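You operate a simulated robot arm through the tools that you are given. There is no shell and no other tool.

You run a simulated robot arm. Do the job below in one go: nothing can be reset, and whatever is moved stays where it is left.

TASK
Trim the air monitor to 20.9 %, then get a GOOD air test.
Fine: shut the blue knob cover again; hold AIR TEST till GOOD shows.

The check looks at the end state, three seconds after you hand in, the way a careful person would. Anything else that was tipped, shoved, dropped, spilled or broken makes it a failure. Lids that push on must go on centred and level and be pressed home; caps that screw on are set level and turned clockwise until they are tight.

THE ROBOT
A 7-joint arm with a two-finger parallel gripper, fixed in place. Base frame: the origin is at the foot of the arm, x ahead of it, y to its left, z up; the work surface is at about z = 0.793. Readings come in m, degrees, newtons and seconds.
With the tool pointing down near the work surface it reaches from about 0.1 to 0.5 m from the base axis. Its first joint turns from -166.0 to 166.0 degrees. Payload 1.57 kg.
Tool frame: the origin (TCP) lies between the finger pads and is the grasp point; the fingertips stand 0.03 m ahead of it; z points along the fingers, y is the line along which they close. The gripper opens to 0.08 m. The fingers are 0.017 m wide and 0.012 m thick; the gripper's body (0.04 by 0.082 m) begins 0.08 m behind the TCP.
Orientation is that of the tool frame in the base frame, as a unit quaternion [x, y, z, w]. With the fingers straight down and closing along the base's y, the tool's x points along the base's -x, its y along +y and its z along -z.

THE INTERFACE
- The arm moves only by the tool nudge_tool. Its argument "steps" is a list of rows, each an object of numbers (a shift or turn left out is 0, a gripper value left out holds the last): "tx", "ty", "tz": the shift along the tool's x, y, z in units of 25 mm (1.0 is 25 mm); "ax", "ay", "az": the turn, a rotation vector about the tool's x, y, z in units of 4 degrees (1.0 is 4 degrees); "jaw": the finger opening in m, from 0 to 0.08. In form: [{"tx": .., "ty": .., "tz": .., "ax": .., "ay": .., "az": .., "jaw": ..}, ...]. A call has 1 to 20 rows; each row shifts and turns the commanded pose from where the row before left it, along the tool's axes as they then stand. A call with a number of a shift or a turn outside -1 to 1 is refused whole. A row lasts 0.2 s, in which the tool goes at most 0.05 m and 8.6 degrees; a call with a longer step from one row to the next is refused whole, and so is a gripper value outside its range. A pose out of reach is approached as far as the arm can. The call stops where the force on the tool passes 60 N (or 10 N more than at its start, if that is more) or the arm is blocked; 0.2 s more then pass. The fingers move at their own pace (about 0.072 m/s each) and stop on an object; they squeeze with about 33 N. The grip force told is the motor's: it shows also when the fingers shut on nothing. Time passes only in rows, and 0.2 s behind the last, so rows that do not move let the fingers close. The reply holds the time, the measured pose of the TCP, the force on the tool along the base axes, the opening and the grip force, in the units named above and with some noise, with the torque about the TCP (base axes, N m) and any sound that the robot's microphone picked up.
- Cameras (640 x 400 px; columns grow to the right, rows downward): "scene" is fixed at [0.0492, -0.6499, 1.6697]; the picture's right is [0.81, -0.58, 0.00], its down [-0.27, -0.37, -0.89] and it looks along [0.52, 0.72, -0.46] (base axes); focal length 316 px, centre (320, 200). "wrist" rides on the gripper at [0.072, -0.007, -0.122] in the tool frame; the picture's right is [0.09, 1.00, 0.00], its down [-0.84, 0.08, -0.54] and it looks along [-0.54, 0.05, 0.84] (tool axes); focal length 238 px, centre (320, 200).
- camera(camera): a new picture of that camera. It takes no simulated time.
- move_column(by): slides the trunk up (or, below 0, down) by that many m; the arm rides with it, the base frame stays. It gives what a move gives, with no picture.
- measure_at(camera, pixels): there is no depth. For up to 12 entries [column, row, z] of the newest picture of that camera ("zoom" is the newest enlarged one), the place [x, y] in the base frame at which the ray of that pixel passes the height z, good to about 0.002 m. It takes no simulated time.
- zoom(camera, box): a new picture of the part [left, top, right, bottom] of that camera's present view, enlarged. It takes no simulated time.
- hand_in(): hands the job in; it is judged then, once.

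Unless the task says otherwise, let go and move clear before handing in.

The tools are called after ">>>" as a command line: name --argument value ..., lists and objects as JSON in quotes. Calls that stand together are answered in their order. nudge_tool: Moves the arm, as the interface text tells. Its arguments: {"type":"object","properties":{"steps":{"type":"array","items":{"type":"object","properties":{"tx":{"type":"number"},"ty":{"type":"number"},"tz":{"type":"number"},"ax":{"type":"number"},"ay":{"type":"number"},"az":{"type":"number"},"jaw":{"type":"number"}}}}},"required":["steps"]} The other tools are called the same way: move_column (by) slides the trunk up or down; camera (camera) takes a picture; measure_at (camera, pixels) gives the place at which the rays of pixels pass given heights; zoom (camera, box) takes an enlarged picture of a part of a camera's view; hand_in () hands the job in.

At the start:

```text
clock: 0.0
position: [0.4941, 0.0058, 1.353]
tool_rot: [0.0, 1.0, 0.0, 0.001]
force: [-0.4, 0.9, 0.1]
moment: [0.03, 0.0, 0.0]
grip_width: 0.0801
gripper_force: 0.2
trunk travel left (down, up): [-0.85, 0.14]
```

scene: 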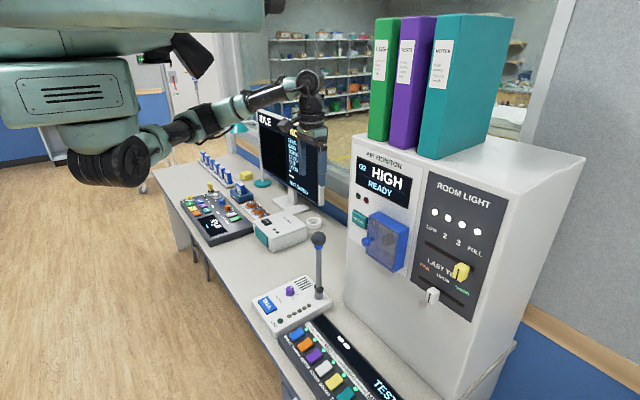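
wrist: 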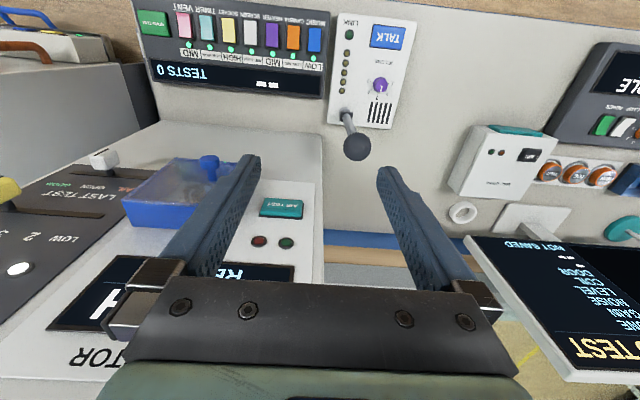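

The scene picture shows the air monitor at about (385,190) reading HIGH, with a blue knob cover at (388,240). I'll zoom in on it before moving.

>>> zoom --camera "scene" --box '[330, 140, 490, 310]'

>>> zoom --camera "wrist" --box '[0, 130, 340, 370]'

>>> zoom --camera "scene" --box '[340, 150, 420, 280]'

```text
2.35 times, centred on (410, 225) of scene
```

zoom: 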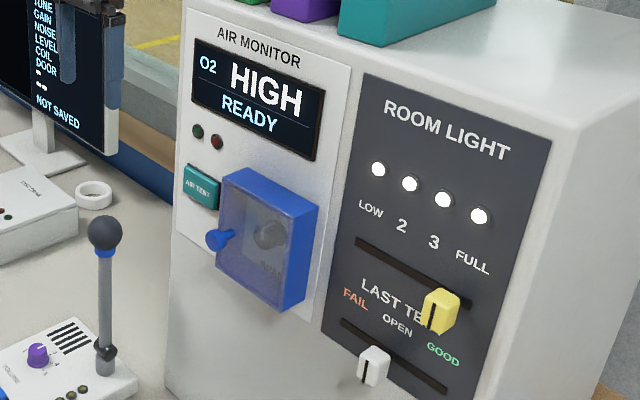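

```text
1.67 times, centred on (170, 250) of wrist
```

zoom: 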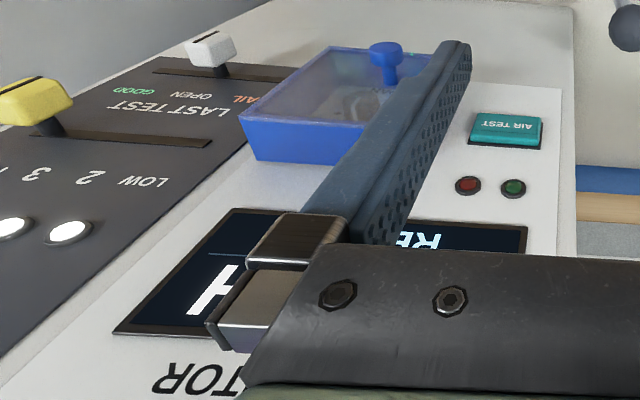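

```text
3.08 times, centred on (380, 215) of scene
```

zoom: 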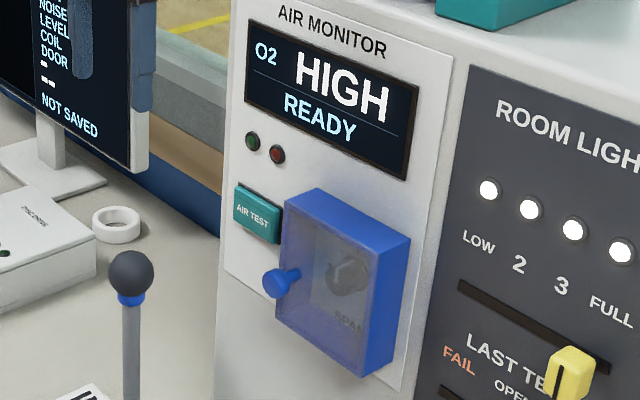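

The zooms show the cover is a blue box, apparently closed, with a pull knob on its left side and the SPAN dial inside; AIR TEST is to its left. I'll triangulate the features from both views.

>>> measure_at --camera "scene" --pixels '[[366, 243, 1.0], [366, 243, 1.1], [366, 243, 1.2], [358, 216, 1.0], [358, 216, 1.1], [358, 216, 1.2], [357, 194, 1.2], [357, 194, 1.1], [366, 200, 1.2], [366, 200, 1.1]]'

>>> measure_at --camera "wrist" --pixels '[[208, 160, 1.0], [208, 160, 1.1], [208, 160, 1.2], [281, 207, 1.0], [281, 207, 1.1], [281, 207, 1.2], [286, 243, 1.2], [286, 243, 1.1], [259, 241, 1.2], [259, 241, 1.1]]'

```text
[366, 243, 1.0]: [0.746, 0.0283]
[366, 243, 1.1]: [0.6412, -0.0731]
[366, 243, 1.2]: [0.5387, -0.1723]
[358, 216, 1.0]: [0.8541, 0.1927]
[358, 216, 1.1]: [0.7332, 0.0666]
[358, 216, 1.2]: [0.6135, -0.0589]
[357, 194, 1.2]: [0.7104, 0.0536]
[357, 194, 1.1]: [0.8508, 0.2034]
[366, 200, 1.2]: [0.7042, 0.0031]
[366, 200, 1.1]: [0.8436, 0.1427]
```

```text
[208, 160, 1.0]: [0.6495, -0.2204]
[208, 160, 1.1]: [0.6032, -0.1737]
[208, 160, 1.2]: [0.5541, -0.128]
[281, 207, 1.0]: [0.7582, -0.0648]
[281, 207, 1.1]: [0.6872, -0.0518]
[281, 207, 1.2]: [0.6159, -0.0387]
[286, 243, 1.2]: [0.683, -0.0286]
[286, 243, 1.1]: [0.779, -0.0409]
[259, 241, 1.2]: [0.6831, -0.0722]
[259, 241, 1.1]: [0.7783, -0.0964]
```

The rays meet at these points: cover pull knob at about (0.568, -0.142, 1.171), AIR TEST at about (0.62, -0.04, 1.19), and the panel plane at x≈0.635. I'll back off a little, then tip the tool forward to face the panel.

>>> nudge_tool --steps '[{"tx": 1}, {"tx": 1}, {"tx": 1}, {"tx": 1}, {"ay": -1}, {"ay": -1}, {"ay": -1}, {"ay": -1}, {"ay": -1}, {"ay": -1}, {"ay": -1}, {"ay": -1}, {"ay": -1}, {"ay": -1}]'

>>> camera --camera "wrist"

>>> camera --camera "scene"

```text
clock: 3.0
position: [0.4255, 0.0069, 1.361]
tool_rot: [0.0, 0.94, 0.0, 0.342]
force: [-0.5, 0.0, 0.2]
moment: [-0.01, -0.04, -0.03]
grip_width: 0.0799
gripper_force: 0.2
out of reach, approached as far as the arm can: row 13, 14
trunk travel left (down, up): [-0.85, 0.14]
```

```text
taken
```

wrist: 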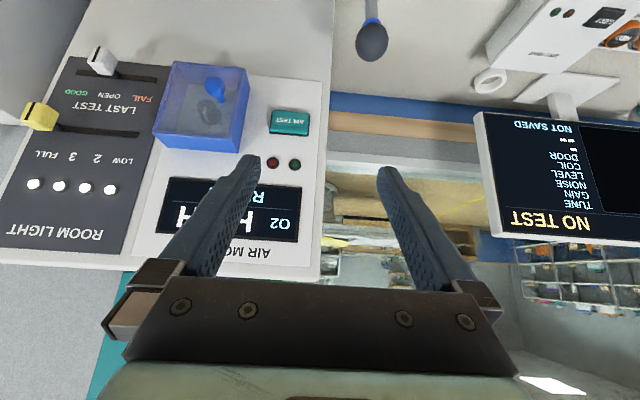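

```text
taken
```

scene: 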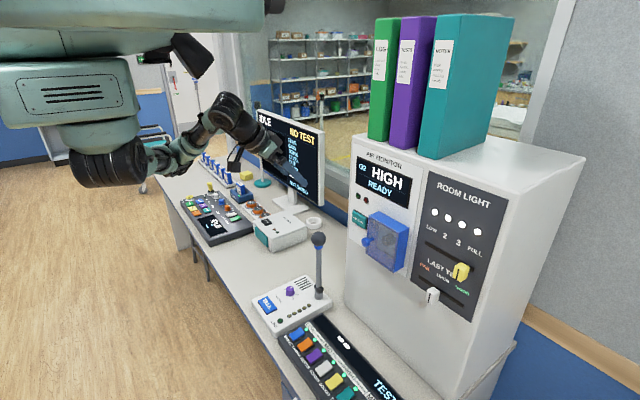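

The arm hit an inner reach limit at x≈0.4, with the tool tipped 40°. I'll keep tipping while moving slightly forward, since there is still clear space ahead.

>>> nudge_tool --steps '[{"tx": -0.77, "tz": 0.64}, {"ay": -1}, {"ay": -1}, {"ay": -1}, {"ay": -1}, {"ay": -1}, {"ay": -1}, {"ay": -1}, {"ay": -1}, {"ay": -1}, {"ay": -1}, {"ay": -1}, {"ay": -1}, {"ay": -0.5}]'

>>> camera --camera "wrist"

>>> camera --camera "scene"

```text
clock: 6.0
position: [0.5001, 0.0074, 1.3622]
tool_rot: [0.0, 0.707, 0.0, 0.708]
force: [0.5, -0.2, 0.2]
moment: [-0.01, 0.0, -0.02]
grip_width: 0.0801
gripper_force: 0.0
out of reach, approached as far as the arm can: row 4, 5, 6, 7, 8, 10
trunk travel left (down, up): [-0.85, 0.14]
```

```text
taken
```

wrist: 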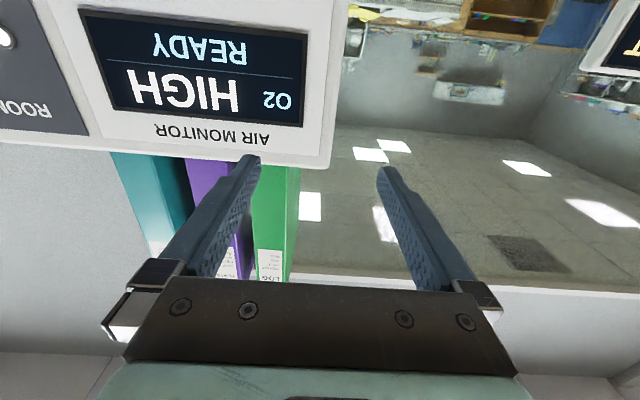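

```text
taken
```

scene: 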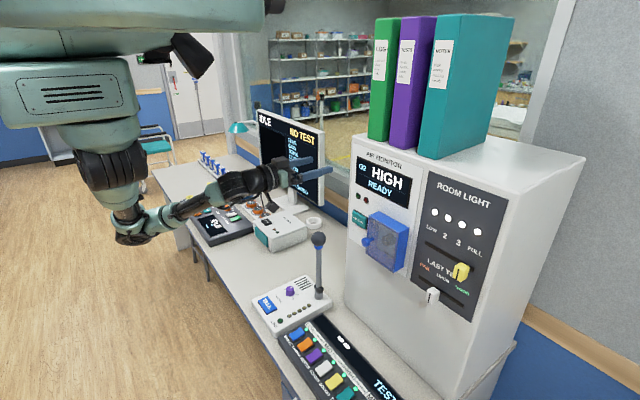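

The tool now faces the panel level at z≈1.36. Before lowering, I'll check where the elbow (132,235) and the nearby desk items are.

>>> measure_at --camera "scene" --pixels '[[132, 238, 1.3], [132, 238, 1.2], [132, 238, 1.1], [319, 238, 1.0], [319, 238, 0.95], [319, 238, 1.05], [280, 350, 0.793], [240, 300, 0.793], [200, 235, 0.793], [300, 300, 0.82], [260, 235, 0.85]]'

>>> zoom --camera "scene" --box '[60, 80, 360, 270]'

```text
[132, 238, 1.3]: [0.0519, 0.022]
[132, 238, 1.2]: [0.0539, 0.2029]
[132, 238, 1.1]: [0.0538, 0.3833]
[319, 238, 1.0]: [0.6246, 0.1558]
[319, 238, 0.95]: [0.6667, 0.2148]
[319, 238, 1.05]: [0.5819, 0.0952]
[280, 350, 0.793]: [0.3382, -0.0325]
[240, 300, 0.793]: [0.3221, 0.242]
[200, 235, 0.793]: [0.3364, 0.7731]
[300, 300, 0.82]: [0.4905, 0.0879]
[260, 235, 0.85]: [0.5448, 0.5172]
```

```text
2.11 times, centred on (210, 175) of scene
```

zoom: 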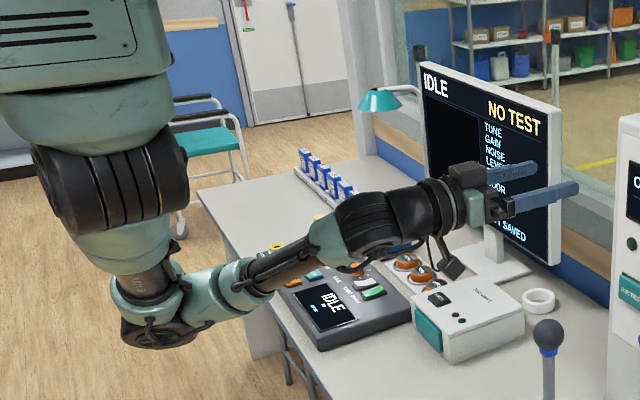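

The elbow is at x≈0.05, off the desk (its edge is at x≈0.33), so lowering is safe. I'll drop the trunk 0.17 m for a square view of the panel.

>>> move_column --by -0.17

>>> camera --camera "wrist"

>>> camera --camera "scene"

```text
clock: 7.9
position: [0.5013, 0.0081, 1.1918]
tool_rot: [-0.001, 0.707, 0.001, 0.707]
force: [-0.5, 0.1, -1.2]
moment: [0.02, -0.01, 0.0]
grip_width: 0.08
gripper_force: 0.0
trunk travel left (down, up): [-0.68, 0.31]
```

```text
taken
```

wrist: 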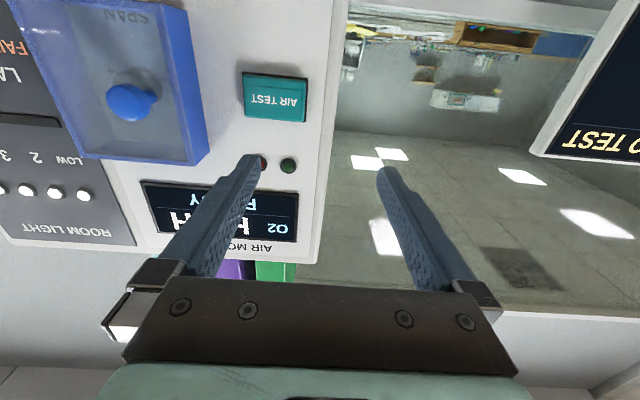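

```text
taken
```

scene: 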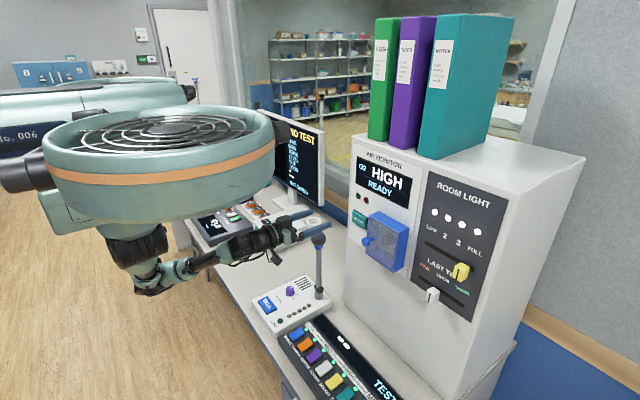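

The wrist view now shows AIR TEST (276,96), the cover with its pull knob (130,102) and the green LED (289,166). I'll measure these more accurately.

>>> measure_at --camera "wrist" --pixels '[[276, 96, 1.15], [276, 96, 1.2], [130, 102, 1.15], [130, 102, 1.2], [289, 166, 1.2], [289, 166, 1.25], [83, 194, 1.25], [83, 194, 1.3], [54, 192, 1.25], [54, 192, 1.3]]'

>>> zoom --camera "scene" --box '[345, 190, 425, 290]'

>>> zoom --camera "wrist" --box '[0, 0, 320, 200]'

>>> measure_at --camera "scene" --pixels '[[434.7, 211.8, 1.2], [434.7, 211.8, 1.3], [448.3, 217.8, 1.2], [448.3, 217.8, 1.3]]'

```text
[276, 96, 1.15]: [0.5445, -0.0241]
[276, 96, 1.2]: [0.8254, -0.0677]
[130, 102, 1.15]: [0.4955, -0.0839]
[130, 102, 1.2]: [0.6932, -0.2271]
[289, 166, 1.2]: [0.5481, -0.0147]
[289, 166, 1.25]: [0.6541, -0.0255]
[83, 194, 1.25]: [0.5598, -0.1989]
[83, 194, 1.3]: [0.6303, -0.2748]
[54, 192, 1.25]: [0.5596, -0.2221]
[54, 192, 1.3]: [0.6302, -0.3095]
```

```text
4.00 times, centred on (385, 240) of scene
```

zoom: 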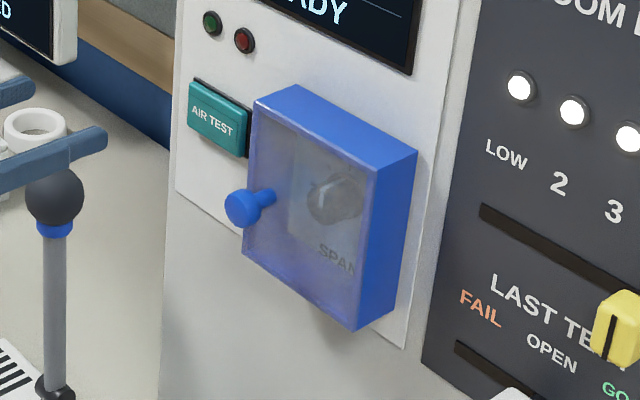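

```text
2.00 times, centred on (160, 100) of wrist
```

zoom: 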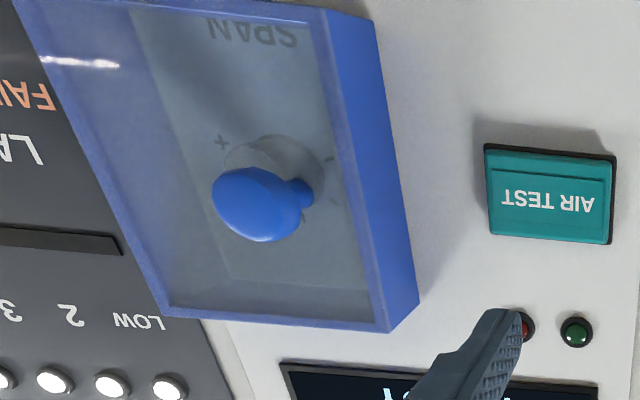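

```text
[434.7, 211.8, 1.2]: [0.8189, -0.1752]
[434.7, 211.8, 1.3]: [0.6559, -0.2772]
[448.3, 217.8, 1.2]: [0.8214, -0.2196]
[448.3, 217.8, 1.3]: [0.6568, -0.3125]
```

Triangulating again puts the panel plane at x≈0.643, square to the base, with the pull knob head at about (0.570, -0.140, 1.169). Next I'll measure the cover corners and the button centre with better pixels.

>>> measure_at --camera "zoom" --pixels '[[388, 330, 1.2], [388, 330, 1.23], [418, 303, 1.2], [418, 303, 1.23], [312, 8, 1.11], [312, 8, 1.13], [165, 318, 1.2], [165, 318, 1.23], [255, 205, 1.17], [303, 192, 1.17], [548, 200, 1.18], [275, 165, 1.17]]'

>>> measure_at --camera "scene" --pixels '[[368.75, 215.75, 1.2], [368.75, 215.75, 1.23], [399.5, 232, 1.2], [399.5, 232, 1.23], [394.25, 272.5, 1.1], [394.25, 272.5, 1.13], [409.25, 227.5, 1.2], [409.25, 227.5, 1.23], [359.3, 220.5, 1.17], [359.3, 220.5, 1.2]]'

```text
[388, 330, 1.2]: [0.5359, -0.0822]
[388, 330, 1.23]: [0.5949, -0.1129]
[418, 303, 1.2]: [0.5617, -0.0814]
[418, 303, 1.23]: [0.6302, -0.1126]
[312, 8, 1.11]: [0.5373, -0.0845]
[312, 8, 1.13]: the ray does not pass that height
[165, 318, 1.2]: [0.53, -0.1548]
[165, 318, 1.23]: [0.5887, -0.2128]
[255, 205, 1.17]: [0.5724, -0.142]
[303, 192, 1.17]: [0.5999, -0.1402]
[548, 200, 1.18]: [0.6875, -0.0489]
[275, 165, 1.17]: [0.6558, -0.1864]
```

```text
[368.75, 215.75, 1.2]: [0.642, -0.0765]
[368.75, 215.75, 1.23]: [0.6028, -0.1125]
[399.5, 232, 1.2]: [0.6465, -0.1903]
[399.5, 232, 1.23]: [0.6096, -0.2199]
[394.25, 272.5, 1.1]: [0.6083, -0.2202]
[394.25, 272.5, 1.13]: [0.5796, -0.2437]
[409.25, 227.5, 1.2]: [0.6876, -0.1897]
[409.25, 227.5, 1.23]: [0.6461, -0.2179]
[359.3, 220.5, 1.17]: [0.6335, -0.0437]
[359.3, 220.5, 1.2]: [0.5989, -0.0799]
```

The cover spans y -0.115 to -0.225 and z 1.105 to 1.235, with its front at x≈0.60, so the hinge is probably on the right at y≈-0.225. I'll roll the gripper 90° so the fingers close vertically and the pull knob can pivot between them, then line up with it.

>>> nudge_tool --steps '[{"az": 1, "jaw": 0.05}, {"az": 1}, {"az": 1}, {"az": 1}, {"az": 1}, {"az": 1}, {"az": 1}, {"az": 1}, {"az": 1}, {"az": 1}, {"az": 1}, {"az": 1}, {"az": 1}, {"az": 1}, {"az": 1}, {"az": 1}, {"az": 1}, {"az": 1}, {"az": 1}, {"az": 1}]'

>>> nudge_tool --steps '[{"az": 1}, {"az": 1}, {"az": 0.5}, {"tx": -1}, {"tx": -1}, {"tx": -1}, {"tx": -1}, {"tx": -1}, {"tx": -0.92, "ty": -0.9}]'

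>>> camera --camera "wrist"

>>> camera --camera "scene"

```text
clock: 12.1
position: [0.5006, 0.0091, 1.1928]
tool_rot: [0.455, 0.541, 0.455, 0.542]
force: [-0.8, 0.8, -0.3]
moment: [-0.02, 0.0, -0.03]
grip_width: 0.0498
gripper_force: 0.1
trunk travel left (down, up): [-0.68, 0.31]
```

```text
clock: 14.1
position: [0.4999, -0.1403, 1.1697]
tool_rot: [0.499, 0.501, 0.501, 0.5]
force: [-0.1, -0.3, -0.8]
moment: [-0.03, 0.03, 0.02]
grip_width: 0.0499
gripper_force: 0.1
trunk travel left (down, up): [-0.68, 0.31]
```

```text
taken
```

wrist: 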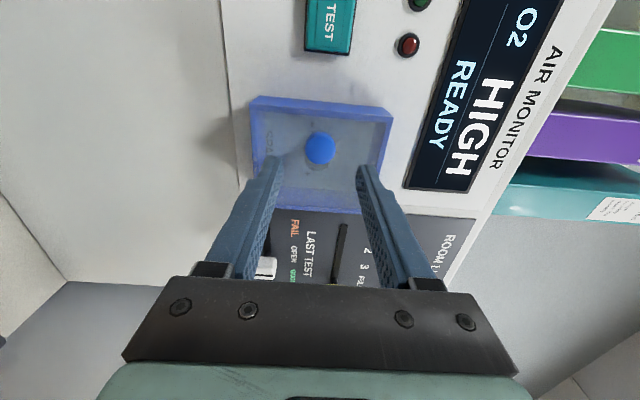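

```text
taken
```

scene: 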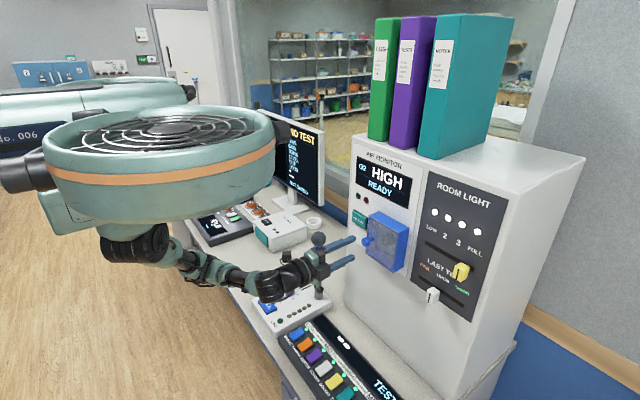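

The pull knob at (320,148) sits centred between the fingers. I'll move forward about 53 mm and close on it.

>>> nudge_tool --steps '[{"tz": 0.5}, {"tz": 0.5}, {"tz": 0.5}, {"tz": 0.5}, {"tz": 0.1}, {"jaw": 0.0}, {}, {}, {}]'

>>> camera --camera "wrist"

>>> zoom --camera "scene" --box '[300, 180, 460, 300]'

```text
clock: 16.1
position: [0.5543, -0.1398, 1.1701]
tool_rot: [0.5, 0.5, 0.5, 0.5]
force: [0.1, 0.7, -1.4]
moment: [0.02, 0.02, 0.03]
grip_width: 0.0249
gripper_force: 36.4
trunk travel left (down, up): [-0.68, 0.31]
```

```text
taken
```

wrist: 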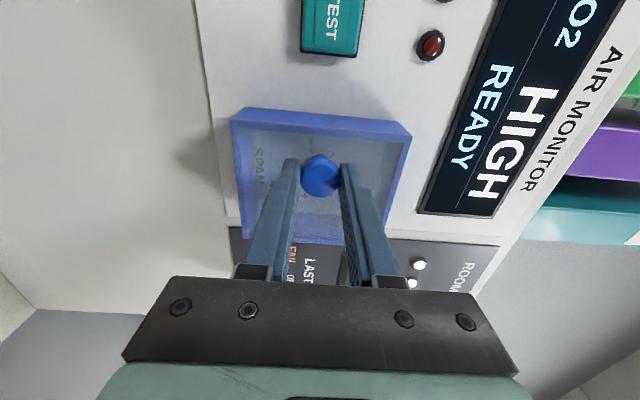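

```text
3.33 times, centred on (380, 240) of scene
```

zoom: 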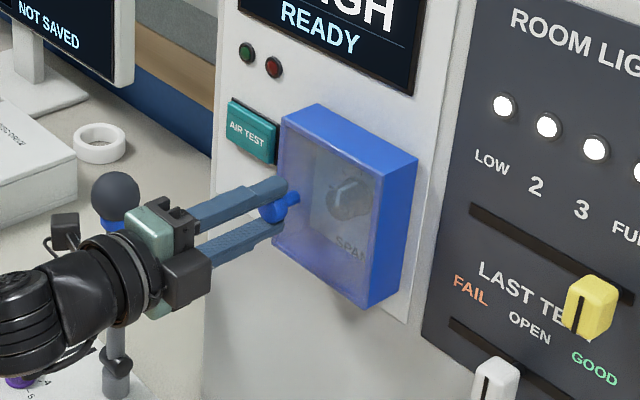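

The jaws hold the pull knob at 0.025 m. I'll start opening with a small arc about a right-hand hinge and watch the force.

>>> nudge_tool --steps '[{"tz": -0.3, "tx": -0.2}, {"tz": -0.3, "tx": -0.25}, {}]'

>>> zoom --camera "scene" --box '[300, 180, 460, 300]'

```text
clock: 16.9
position: [0.5399, -0.1492, 1.1697]
tool_rot: [0.499, 0.501, 0.5, 0.499]
force: [10.5, 2.8, 1.8]
moment: [0.01, -0.07, 1.11]
grip_width: 0.0249
gripper_force: 36.1
trunk travel left (down, up): [-0.68, 0.31]
```

```text
3.33 times, centred on (380, 240) of scene
```

zoom: 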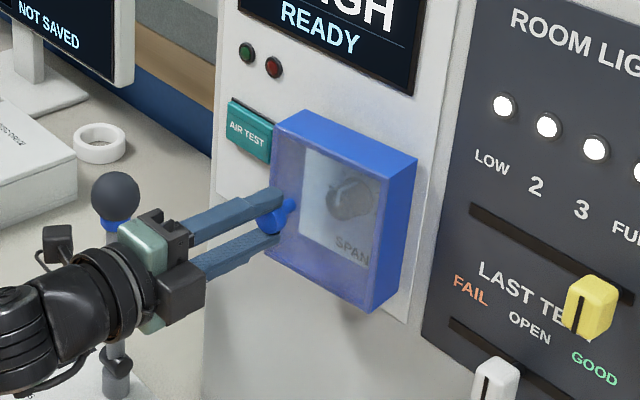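

The cover swings on its right-hand hinge as expected, with only about 10 N on the tool. I'll continue along the arc.

>>> nudge_tool --steps '[{"tz": -0.29, "tx": -0.37}, {"tz": -0.25, "tx": -0.4}, {"tz": -0.21, "tx": -0.42}, {}]'

>>> zoom --camera "scene" --box '[300, 180, 460, 300]'

>>> camera --camera "wrist"

```text
clock: 17.9
position: [0.519, -0.178, 1.1698]
tool_rot: [0.499, 0.5, 0.5, 0.501]
force: [-1.3, 10.3, -0.4]
moment: [-0.1, -0.01, 1.18]
grip_width: 0.0251
gripper_force: 36.4
trunk travel left (down, up): [-0.68, 0.31]
```

```text
3.33 times, centred on (380, 240) of scene
```

zoom: 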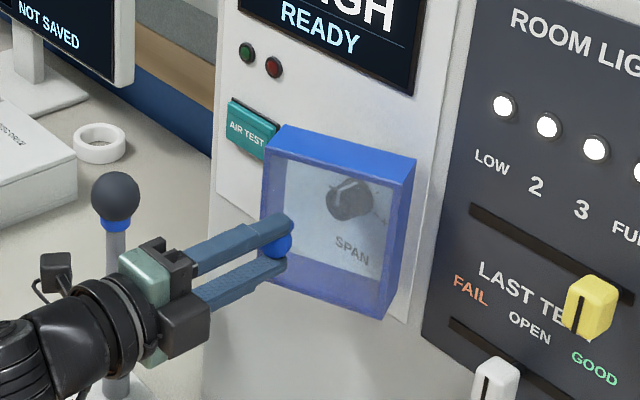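

```text
taken
```

wrist: 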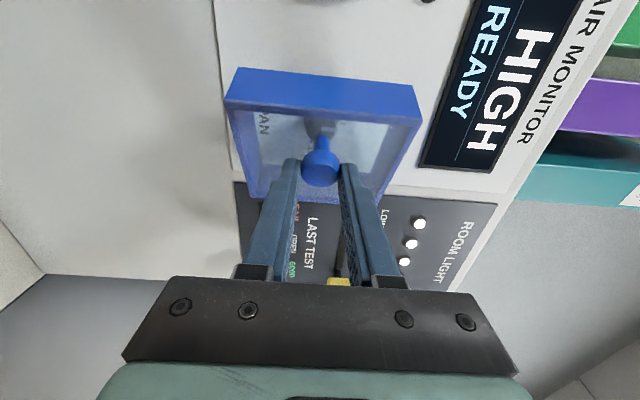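

About 28° open with small forces. I'll keep following the arc.

>>> nudge_tool --steps '[{"tz": -0.12, "tx": -0.44}, {"tz": -0.09, "tx": -0.46}, {"tz": -0.05, "tx": -0.47}, {"tz": 0.0, "tx": -0.47}, {}]'

>>> zoom --camera "scene" --box '[300, 180, 460, 300]'

>>> camera --camera "wrist"

```text
clock: 19.1
position: [0.5114, -0.226, 1.1695]
tool_rot: [0.499, 0.501, 0.501, 0.499]
force: [-8.6, 7.6, -4.3]
moment: [-0.02, 0.07, 1.04]
grip_width: 0.0249
gripper_force: 36.6
trunk travel left (down, up): [-0.68, 0.31]
```

```text
3.33 times, centred on (380, 240) of scene
```

zoom: 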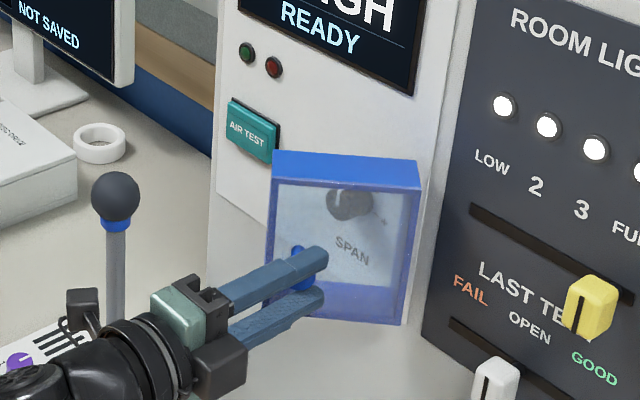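

```text
taken
```

wrist: 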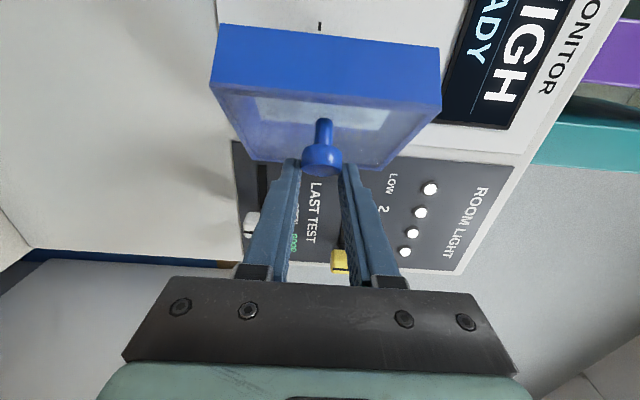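

About 50° open. I'll continue the arc toward 80–90°.

>>> nudge_tool --steps '[{"tz": 0.03, "tx": -0.4}, {"tz": 0.05, "tx": -0.4}, {"tz": 0.1, "tx": -0.4}, {"tz": 0.12, "tx": -0.39}, {"tz": 0.16, "tx": -0.37}, {"tz": 0.18, "tx": -0.37}, {}]'

>>> zoom --camera "scene" --box '[300, 180, 460, 300]'

>>> camera --camera "wrist"

```text
clock: 20.7
position: [0.5287, -0.2839, 1.17]
tool_rot: [0.5, 0.5, 0.5, 0.5]
force: [-0.3, -0.4, 0.1]
moment: [-0.02, -0.02, 0.0]
grip_width: 0.0
gripper_force: 21.7
trunk travel left (down, up): [-0.68, 0.31]
```

```text
3.33 times, centred on (380, 240) of scene
```

zoom: 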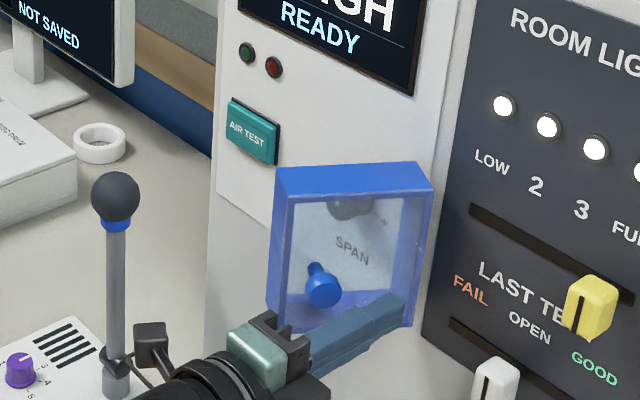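

```text
taken
```

wrist: 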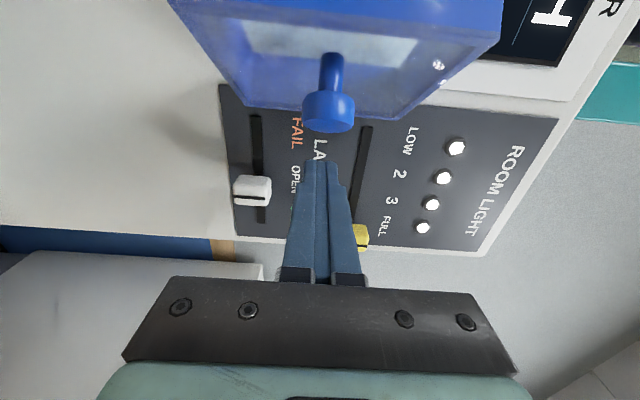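

The knob slipped out of the jaws and the cover is staying at about 62°. I'll back off, go round the cover's free edge to its inside and push it the rest of the way with the closed fingers.

>>> nudge_tool --steps '[{"tz": -0.7}, {"tz": -0.7}, {"tz": -0.7}, {"tz": -0.7}, {}]'

>>> camera --camera "wrist"

>>> zoom --camera "scene" --box '[280, 170, 440, 300]'

```text
clock: 21.9
position: [0.46, -0.2838, 1.17]
tool_rot: [0.5, 0.501, 0.5, 0.5]
force: [0.2, 0.3, 1.0]
moment: [0.01, -0.03, 0.02]
grip_width: 0.0
gripper_force: 21.2
trunk travel left (down, up): [-0.68, 0.31]
```

```text
taken
```

wrist: 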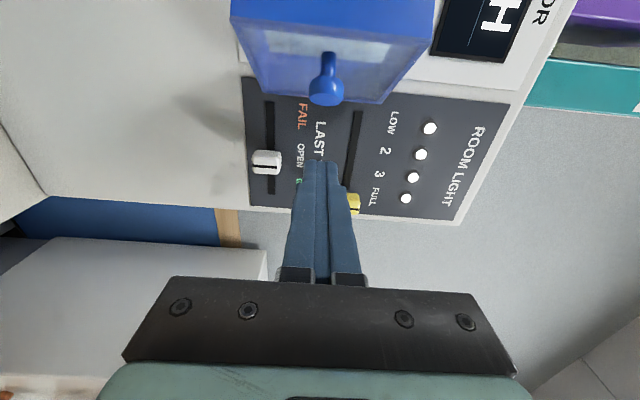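

```text
3.08 times, centred on (360, 235) of scene
```

zoom: 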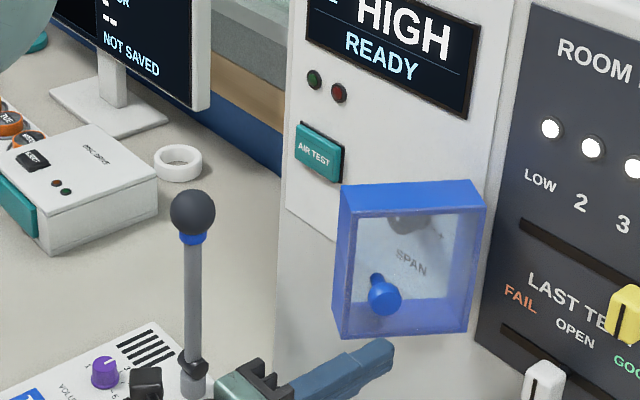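

The wrist and scene pictures show the tips clear of the cover. I'll move left past its free edge.

>>> nudge_tool --steps '[{"tx": 1}, {"tx": 1}, {"tx": 1}, {"tx": 1}, {"tx": 1}, {"tx": 1}, {"tx": 1}]'

>>> camera --camera "wrist"

>>> zoom --camera "scene" --box '[280, 170, 440, 300]'

```text
clock: 23.5
position: [0.4588, -0.1098, 1.1708]
tool_rot: [0.499, 0.499, 0.5, 0.501]
force: [0.1, 0.2, -0.5]
moment: [-0.03, -0.03, 0.01]
grip_width: 0.0
gripper_force: 21.0
trunk travel left (down, up): [-0.68, 0.31]
```

```text
taken
```

wrist: 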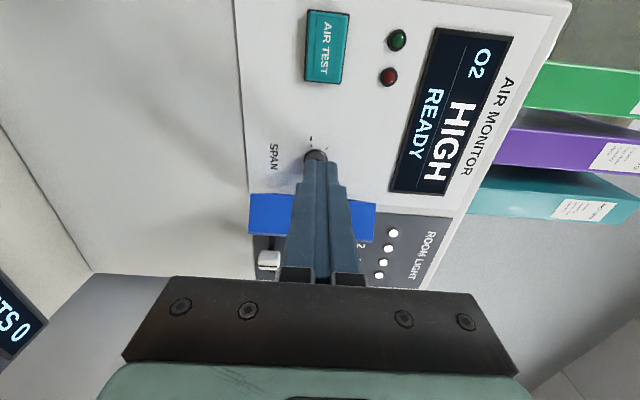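

```text
3.08 times, centred on (360, 235) of scene
```

zoom: 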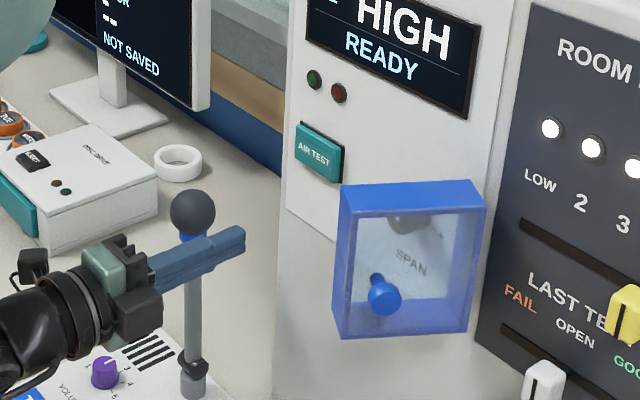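

There is a clear gap left of the cover. I'll go forward 75 mm beside it, then push gently to the right.

>>> nudge_tool --steps '[{"tz": 1}, {"tz": 1}, {"tz": 1}, {"tx": -1}, {"tx": -0.5}, {"tx": -0.5}, {"tx": -0.5}, {"tx": -0.5}, {}]'

>>> camera --camera "wrist"

>>> zoom --camera "scene" --box '[280, 170, 440, 300]'

```text
clock: 25.5
position: [0.5337, -0.186, 1.1706]
tool_rot: [0.5, 0.5, 0.5, 0.5]
force: [-0.1, 1.1, 0.4]
moment: [0.01, 0.03, 0.01]
grip_width: 0.0
gripper_force: 21.4
trunk travel left (down, up): [-0.68, 0.31]
```

```text
taken
```

wrist: 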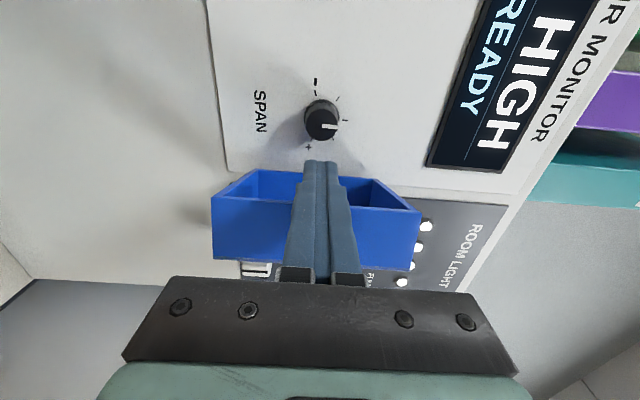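

```text
3.08 times, centred on (360, 235) of scene
```

zoom: 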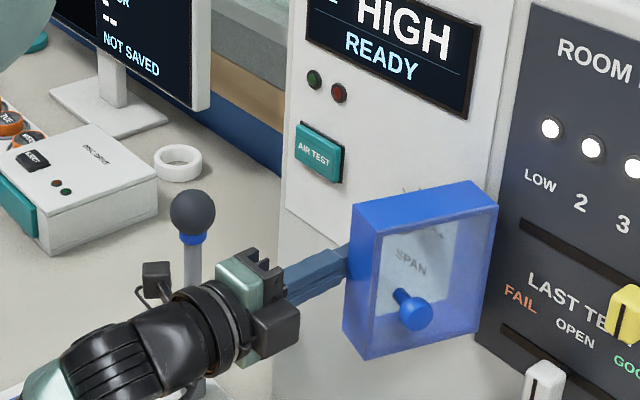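

The cover moves easily, and the SPAN dial is now visible at (322,120), its pointer just past upright on the + side. I'll push the cover on past 90°.

>>> nudge_tool --steps '[{"tx": -0.5}, {"tx": -0.5}, {"tx": -0.5}, {"tx": -0.5}, {"tx": -0.4}, {}]'

>>> camera --camera "wrist"

>>> zoom --camera "scene" --box '[300, 170, 480, 300]'

```text
clock: 26.9
position: [0.5335, -0.2454, 1.1686]
tool_rot: [0.5, 0.5, 0.5, 0.5]
force: [-0.1, 0.1, 1.0]
moment: [0.0, -0.01, 0.02]
grip_width: 0.0
gripper_force: 21.1
trunk travel left (down, up): [-0.68, 0.31]
```

```text
taken
```

wrist: 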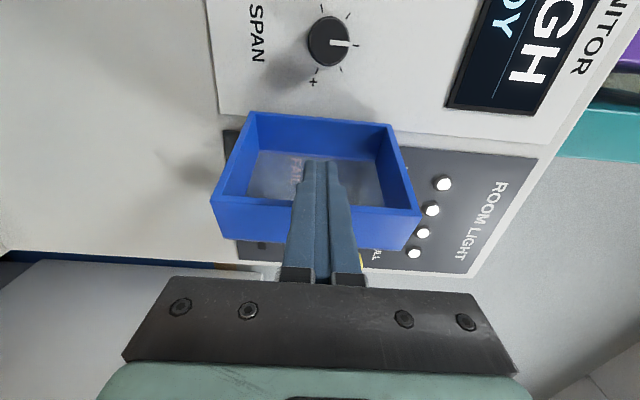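

```text
3.08 times, centred on (390, 235) of scene
```

zoom: 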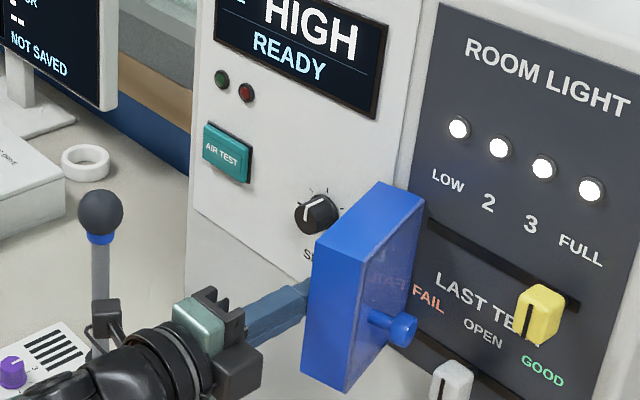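

The cover is past 90°, staying put and clear of the sliders, and the dial is exposed at wrist (328,41). I'll measure the dial's position and then back the fingers out.

>>> measure_at --camera "wrist" --pixels '[[328, 41, 1.165], [328, 41, 1.17], [328, 41, 1.175], [302, 40, 1.16], [348, 43, 1.17]]'

>>> measure_at --camera "zoom" --pixels '[[316, 214, 1.15], [316, 214, 1.16], [316, 214, 1.17], [316, 214, 1.18], [316, 214, 1.19]]'

>>> nudge_tool --steps '[{"tx": 0.4}, {"tx": 0.6}, {"tx": 1}, {"tz": -0.6, "tx": 0.6}, {"tz": -0.6, "tx": 0.55}]'

>>> camera --camera "wrist"

>>> camera --camera "scene"

```text
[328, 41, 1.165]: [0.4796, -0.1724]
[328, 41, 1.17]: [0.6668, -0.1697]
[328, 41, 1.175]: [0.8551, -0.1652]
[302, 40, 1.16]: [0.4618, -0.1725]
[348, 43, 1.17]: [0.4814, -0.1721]
```

```text
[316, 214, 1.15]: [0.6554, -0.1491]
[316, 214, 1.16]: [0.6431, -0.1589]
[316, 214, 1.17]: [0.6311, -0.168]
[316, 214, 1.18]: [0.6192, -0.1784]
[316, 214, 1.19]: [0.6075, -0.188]
```

```text
clock: 28.1
position: [0.5042, -0.1645, 1.1703]
tool_rot: [0.499, 0.499, 0.501, 0.5]
force: [-0.5, 0.2, -0.4]
moment: [0.0, -0.01, -0.02]
grip_width: 0.0
gripper_force: 21.1
trunk travel left (down, up): [-0.68, 0.31]
```

```text
taken
```

wrist: 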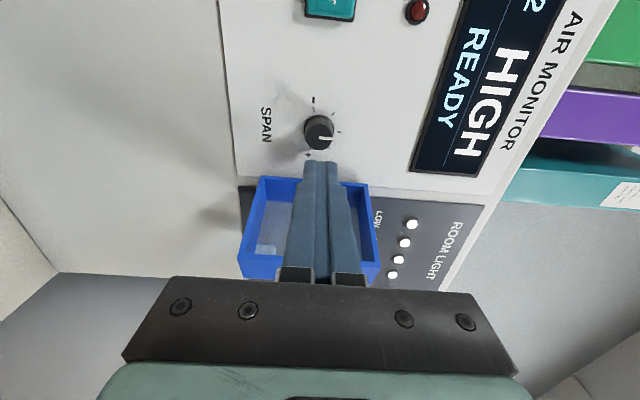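

```text
taken
```

scene: 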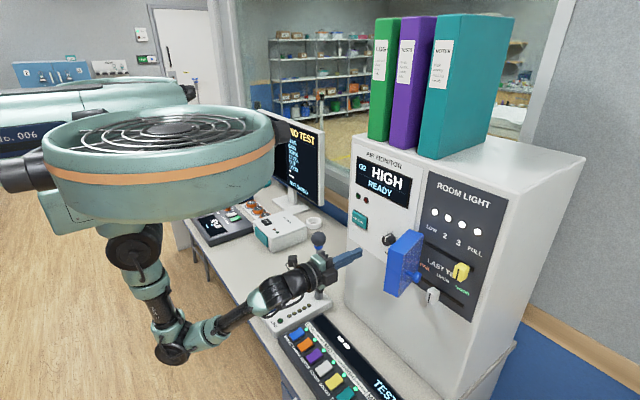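

The dial is at about (0.625, -0.170, 1.170) and roughly 28 mm across. I'll open the jaws, centre on it and move in so the tips stop short of the panel.

>>> nudge_tool --steps '[{"tx": -0.22, "jaw": 0.052}, {}, {"tz": 0.8}, {"tz": 0.8}, {"tz": 0.8}]'

>>> camera --camera "wrist"

>>> zoom --camera "scene" --box '[300, 170, 480, 300]'

```text
clock: 29.3
position: [0.5644, -0.172, 1.1704]
tool_rot: [0.5, 0.5, 0.5, 0.5]
force: [0.1, -0.2, -0.2]
moment: [0.0, 0.03, 0.02]
grip_width: 0.0522
gripper_force: 0.1
trunk travel left (down, up): [-0.68, 0.31]
```

```text
taken
```

wrist: 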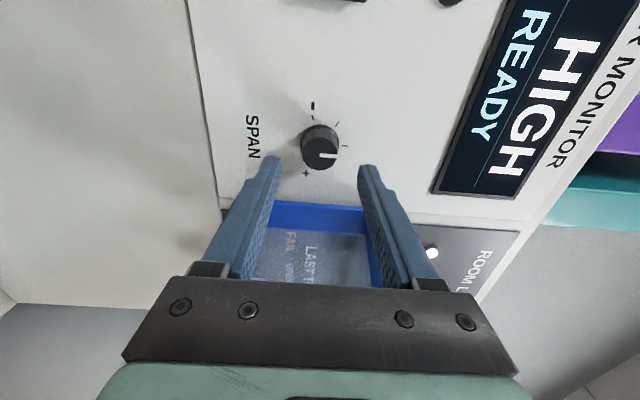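

```text
3.08 times, centred on (390, 235) of scene
```

zoom: 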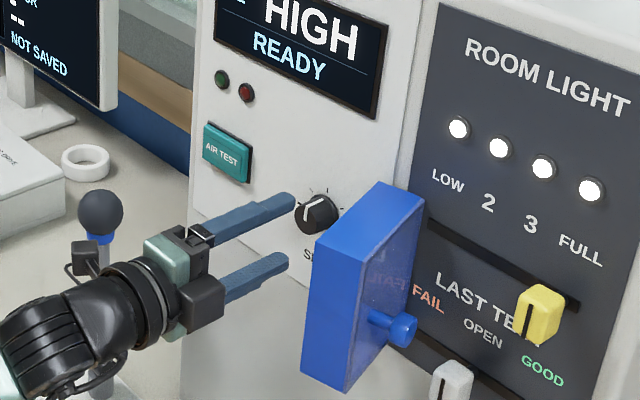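

The dial (320,148) is centred between the fingers. I'll go in the last 40 mm and close.

>>> nudge_tool --steps '[{"tz": 0.4}, {"tz": 0.4}, {"tz": 0.4}, {"tz": 0.35}, {"jaw": 0.0}, {}, {}]'

>>> camera --camera "wrist"

>>> zoom --camera "scene" --box '[320, 140, 480, 260]'

```text
clock: 30.9
position: [0.6035, -0.171, 1.1693]
tool_rot: [0.5, 0.5, 0.5, 0.5]
force: [1.6, -0.2, -0.7]
moment: [-0.04, 0.07, -0.08]
grip_width: 0.0277
gripper_force: 37.6
trunk travel left (down, up): [-0.68, 0.31]
```

```text
taken
```

wrist: 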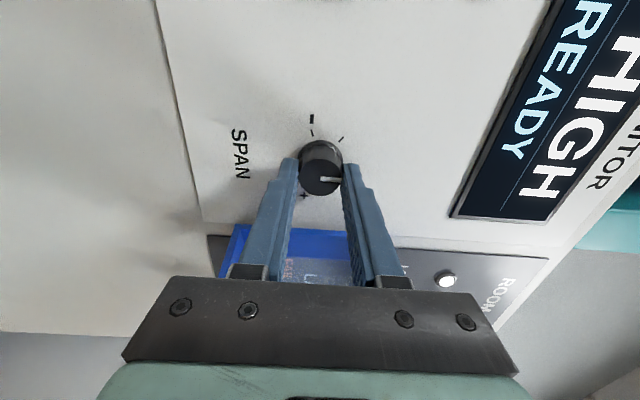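

```text
3.33 times, centred on (400, 200) of scene
```

zoom: 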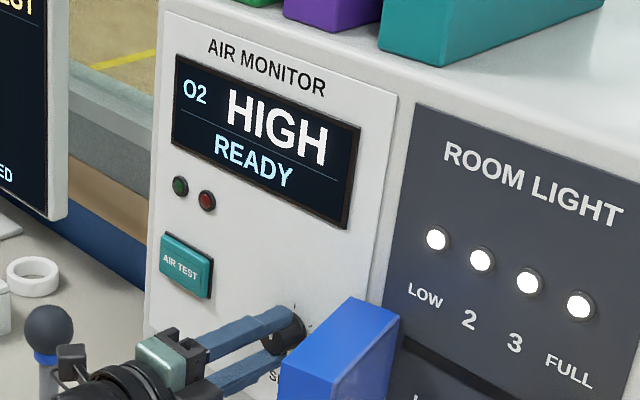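

I have the dial at 27.7 mm, and the display reads HIGH. I'll turn it anticlockwise toward minus by 8° and read the display.

>>> nudge_tool --steps '[{"az": -0.5}, {"az": -0.5}, {"az": -0.5}, {"az": -0.5}, {}]'

>>> zoom --camera "scene" --box '[320, 140, 480, 260]'

>>> zoom --camera "wrist" --box '[220, 80, 420, 220]'

```text
clock: 32.1
position: [0.6037, -0.171, 1.1702]
tool_rot: [0.463, 0.534, 0.464, 0.534]
force: [1.6, 1.7, 1.1]
moment: [-0.01, -0.02, 0.15]
grip_width: 0.0275
gripper_force: 38.1
trunk travel left (down, up): [-0.68, 0.31]
```

```text
3.33 times, centred on (400, 200) of scene
```

zoom: 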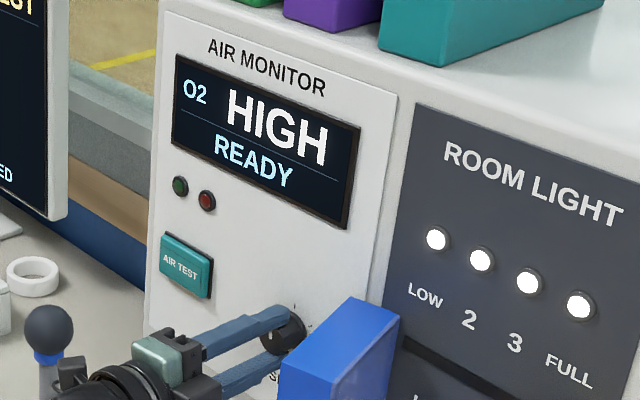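

```text
2.86 times, centred on (320, 150) of wrist
```

zoom: 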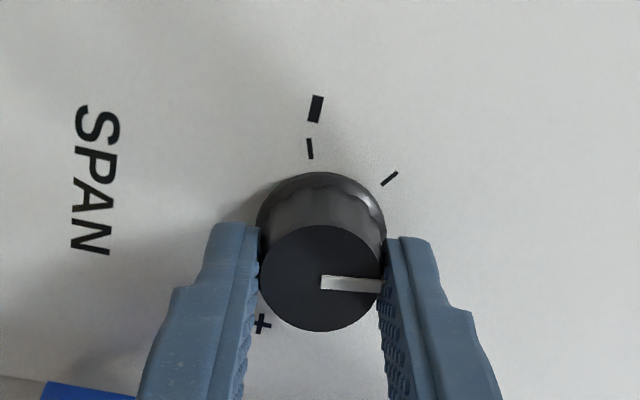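

The dial turned with the hand (its pointer stays at image right), and the display still says HIGH. I'll keep turning anticlockwise in small steps.

>>> nudge_tool --steps '[{"az": -0.5}, {"az": -0.5}, {}]'

>>> zoom --camera "scene" --box '[340, 150, 430, 220]'

>>> nudge_tool --steps '[{"az": -0.5}, {"az": -0.5}, {}]'

>>> zoom --camera "scene" --box '[340, 150, 430, 220]'

>>> nudge_tool --steps '[{"az": -0.5}, {"az": -0.5}, {}]'

>>> zoom --camera "scene" --box '[340, 150, 430, 220]'

```text
clock: 32.9
position: [0.6025, -0.1715, 1.1698]
tool_rot: [0.444, 0.549, 0.445, 0.551]
force: [3.8, -0.3, 2.3]
moment: [0.0, 0.07, 0.75]
grip_width: 0.0278
gripper_force: 37.6
trunk travel left (down, up): [-0.68, 0.31]
```

```text
5.71 times, centred on (385, 185) of scene
```

zoom: 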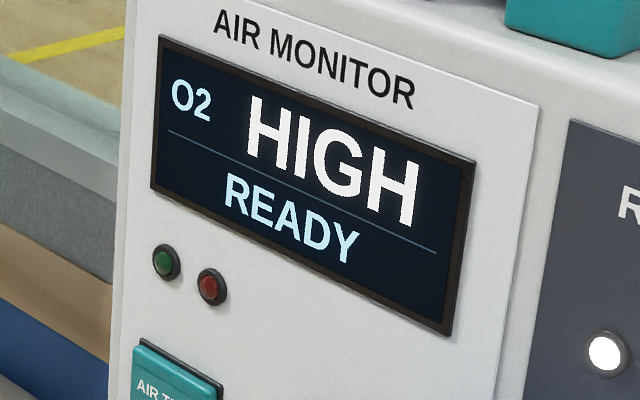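

```text
clock: 33.7
position: [0.6043, -0.1699, 1.1705]
tool_rot: [0.424, 0.564, 0.425, 0.566]
force: [5.4, 0.0, 4.5]
moment: [0.0, -0.06, 0.47]
grip_width: 0.0278
gripper_force: 38.0
trunk travel left (down, up): [-0.68, 0.31]
```

```text
5.71 times, centred on (385, 185) of scene
```

zoom: 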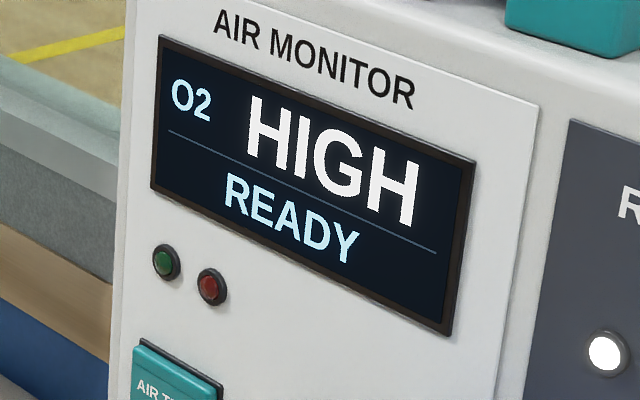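

```text
clock: 34.5
position: [0.6025, -0.1712, 1.1712]
tool_rot: [0.404, 0.579, 0.406, 0.58]
force: [5.1, 0.6, 6.3]
moment: [0.03, -0.17, 0.14]
grip_width: 0.0275
gripper_force: 38.0
trunk travel left (down, up): [-0.68, 0.31]
```

```text
5.71 times, centred on (385, 185) of scene
```

zoom: 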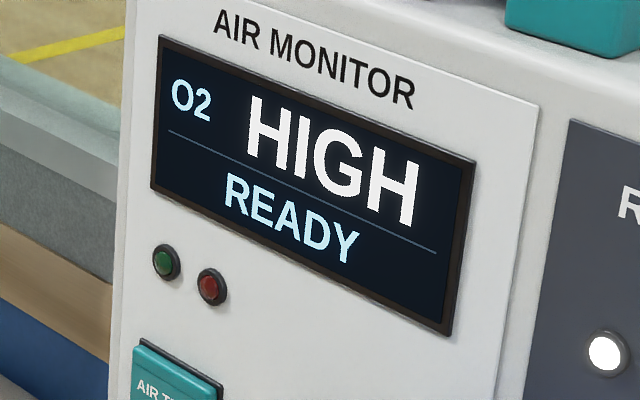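

After 20° it still reads HIGH. I'll check the wrist view to confirm the dial is really following.

>>> zoom --camera "wrist" --box '[220, 80, 420, 220]'

>>> nudge_tool --steps '[{"az": -0.5}, {"az": -0.5}, {}]'

>>> zoom --camera "scene" --box '[340, 150, 430, 220]'

>>> nudge_tool --steps '[{"az": -0.5}, {"az": -0.5}, {}]'

>>> zoom --camera "scene" --box '[340, 150, 430, 220]'

>>> zoom --camera "wrist" --box '[220, 80, 420, 220]'

```text
2.86 times, centred on (320, 150) of wrist
```

zoom: 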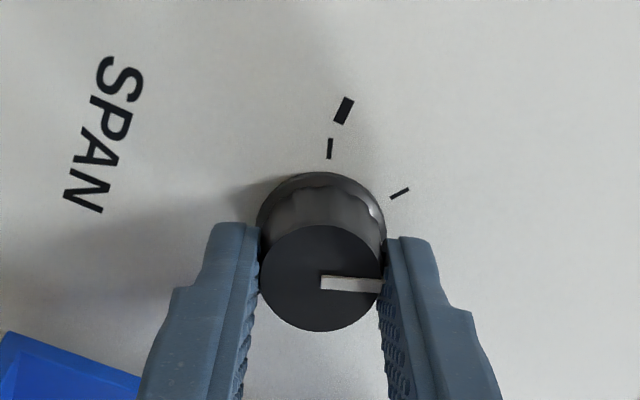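

```text
clock: 35.3
position: [0.6036, -0.1702, 1.1706]
tool_rot: [0.384, 0.593, 0.385, 0.594]
force: [8.4, 0.7, 9.4]
moment: [0.03, -0.08, 0.37]
grip_width: 0.0277
gripper_force: 38.0
trunk travel left (down, up): [-0.68, 0.31]
```

```text
5.71 times, centred on (385, 185) of scene
```

zoom: 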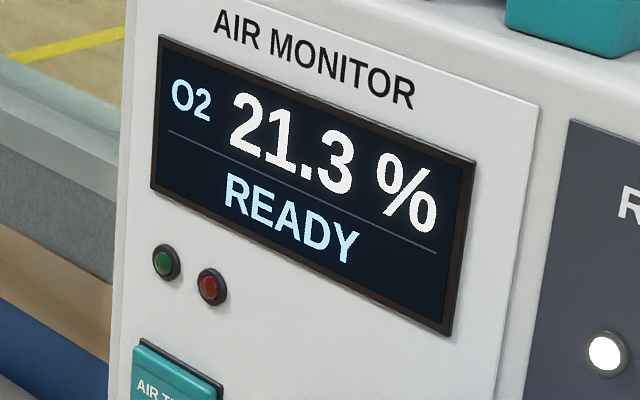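

```text
clock: 36.1
position: [0.6024, -0.1707, 1.1701]
tool_rot: [0.363, 0.606, 0.364, 0.607]
force: [10.9, 2.1, 9.9]
moment: [0.03, -0.55, -0.24]
grip_width: 0.0276
gripper_force: 37.8
trunk travel left (down, up): [-0.68, 0.31]
```

```text
5.71 times, centred on (385, 185) of scene
```

zoom: 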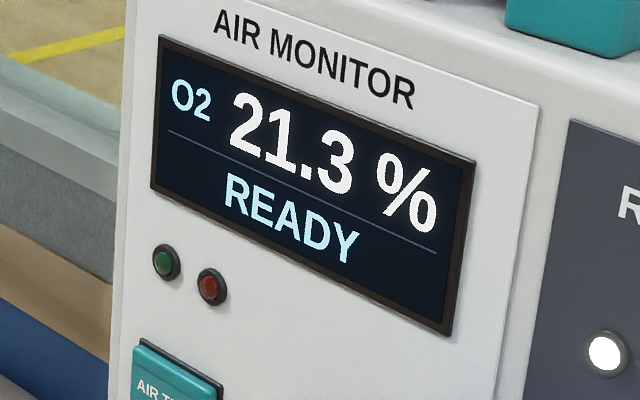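

```text
2.86 times, centred on (320, 150) of wrist
```

zoom: 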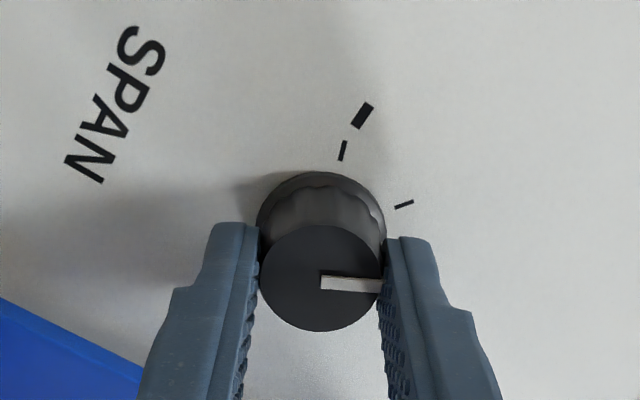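

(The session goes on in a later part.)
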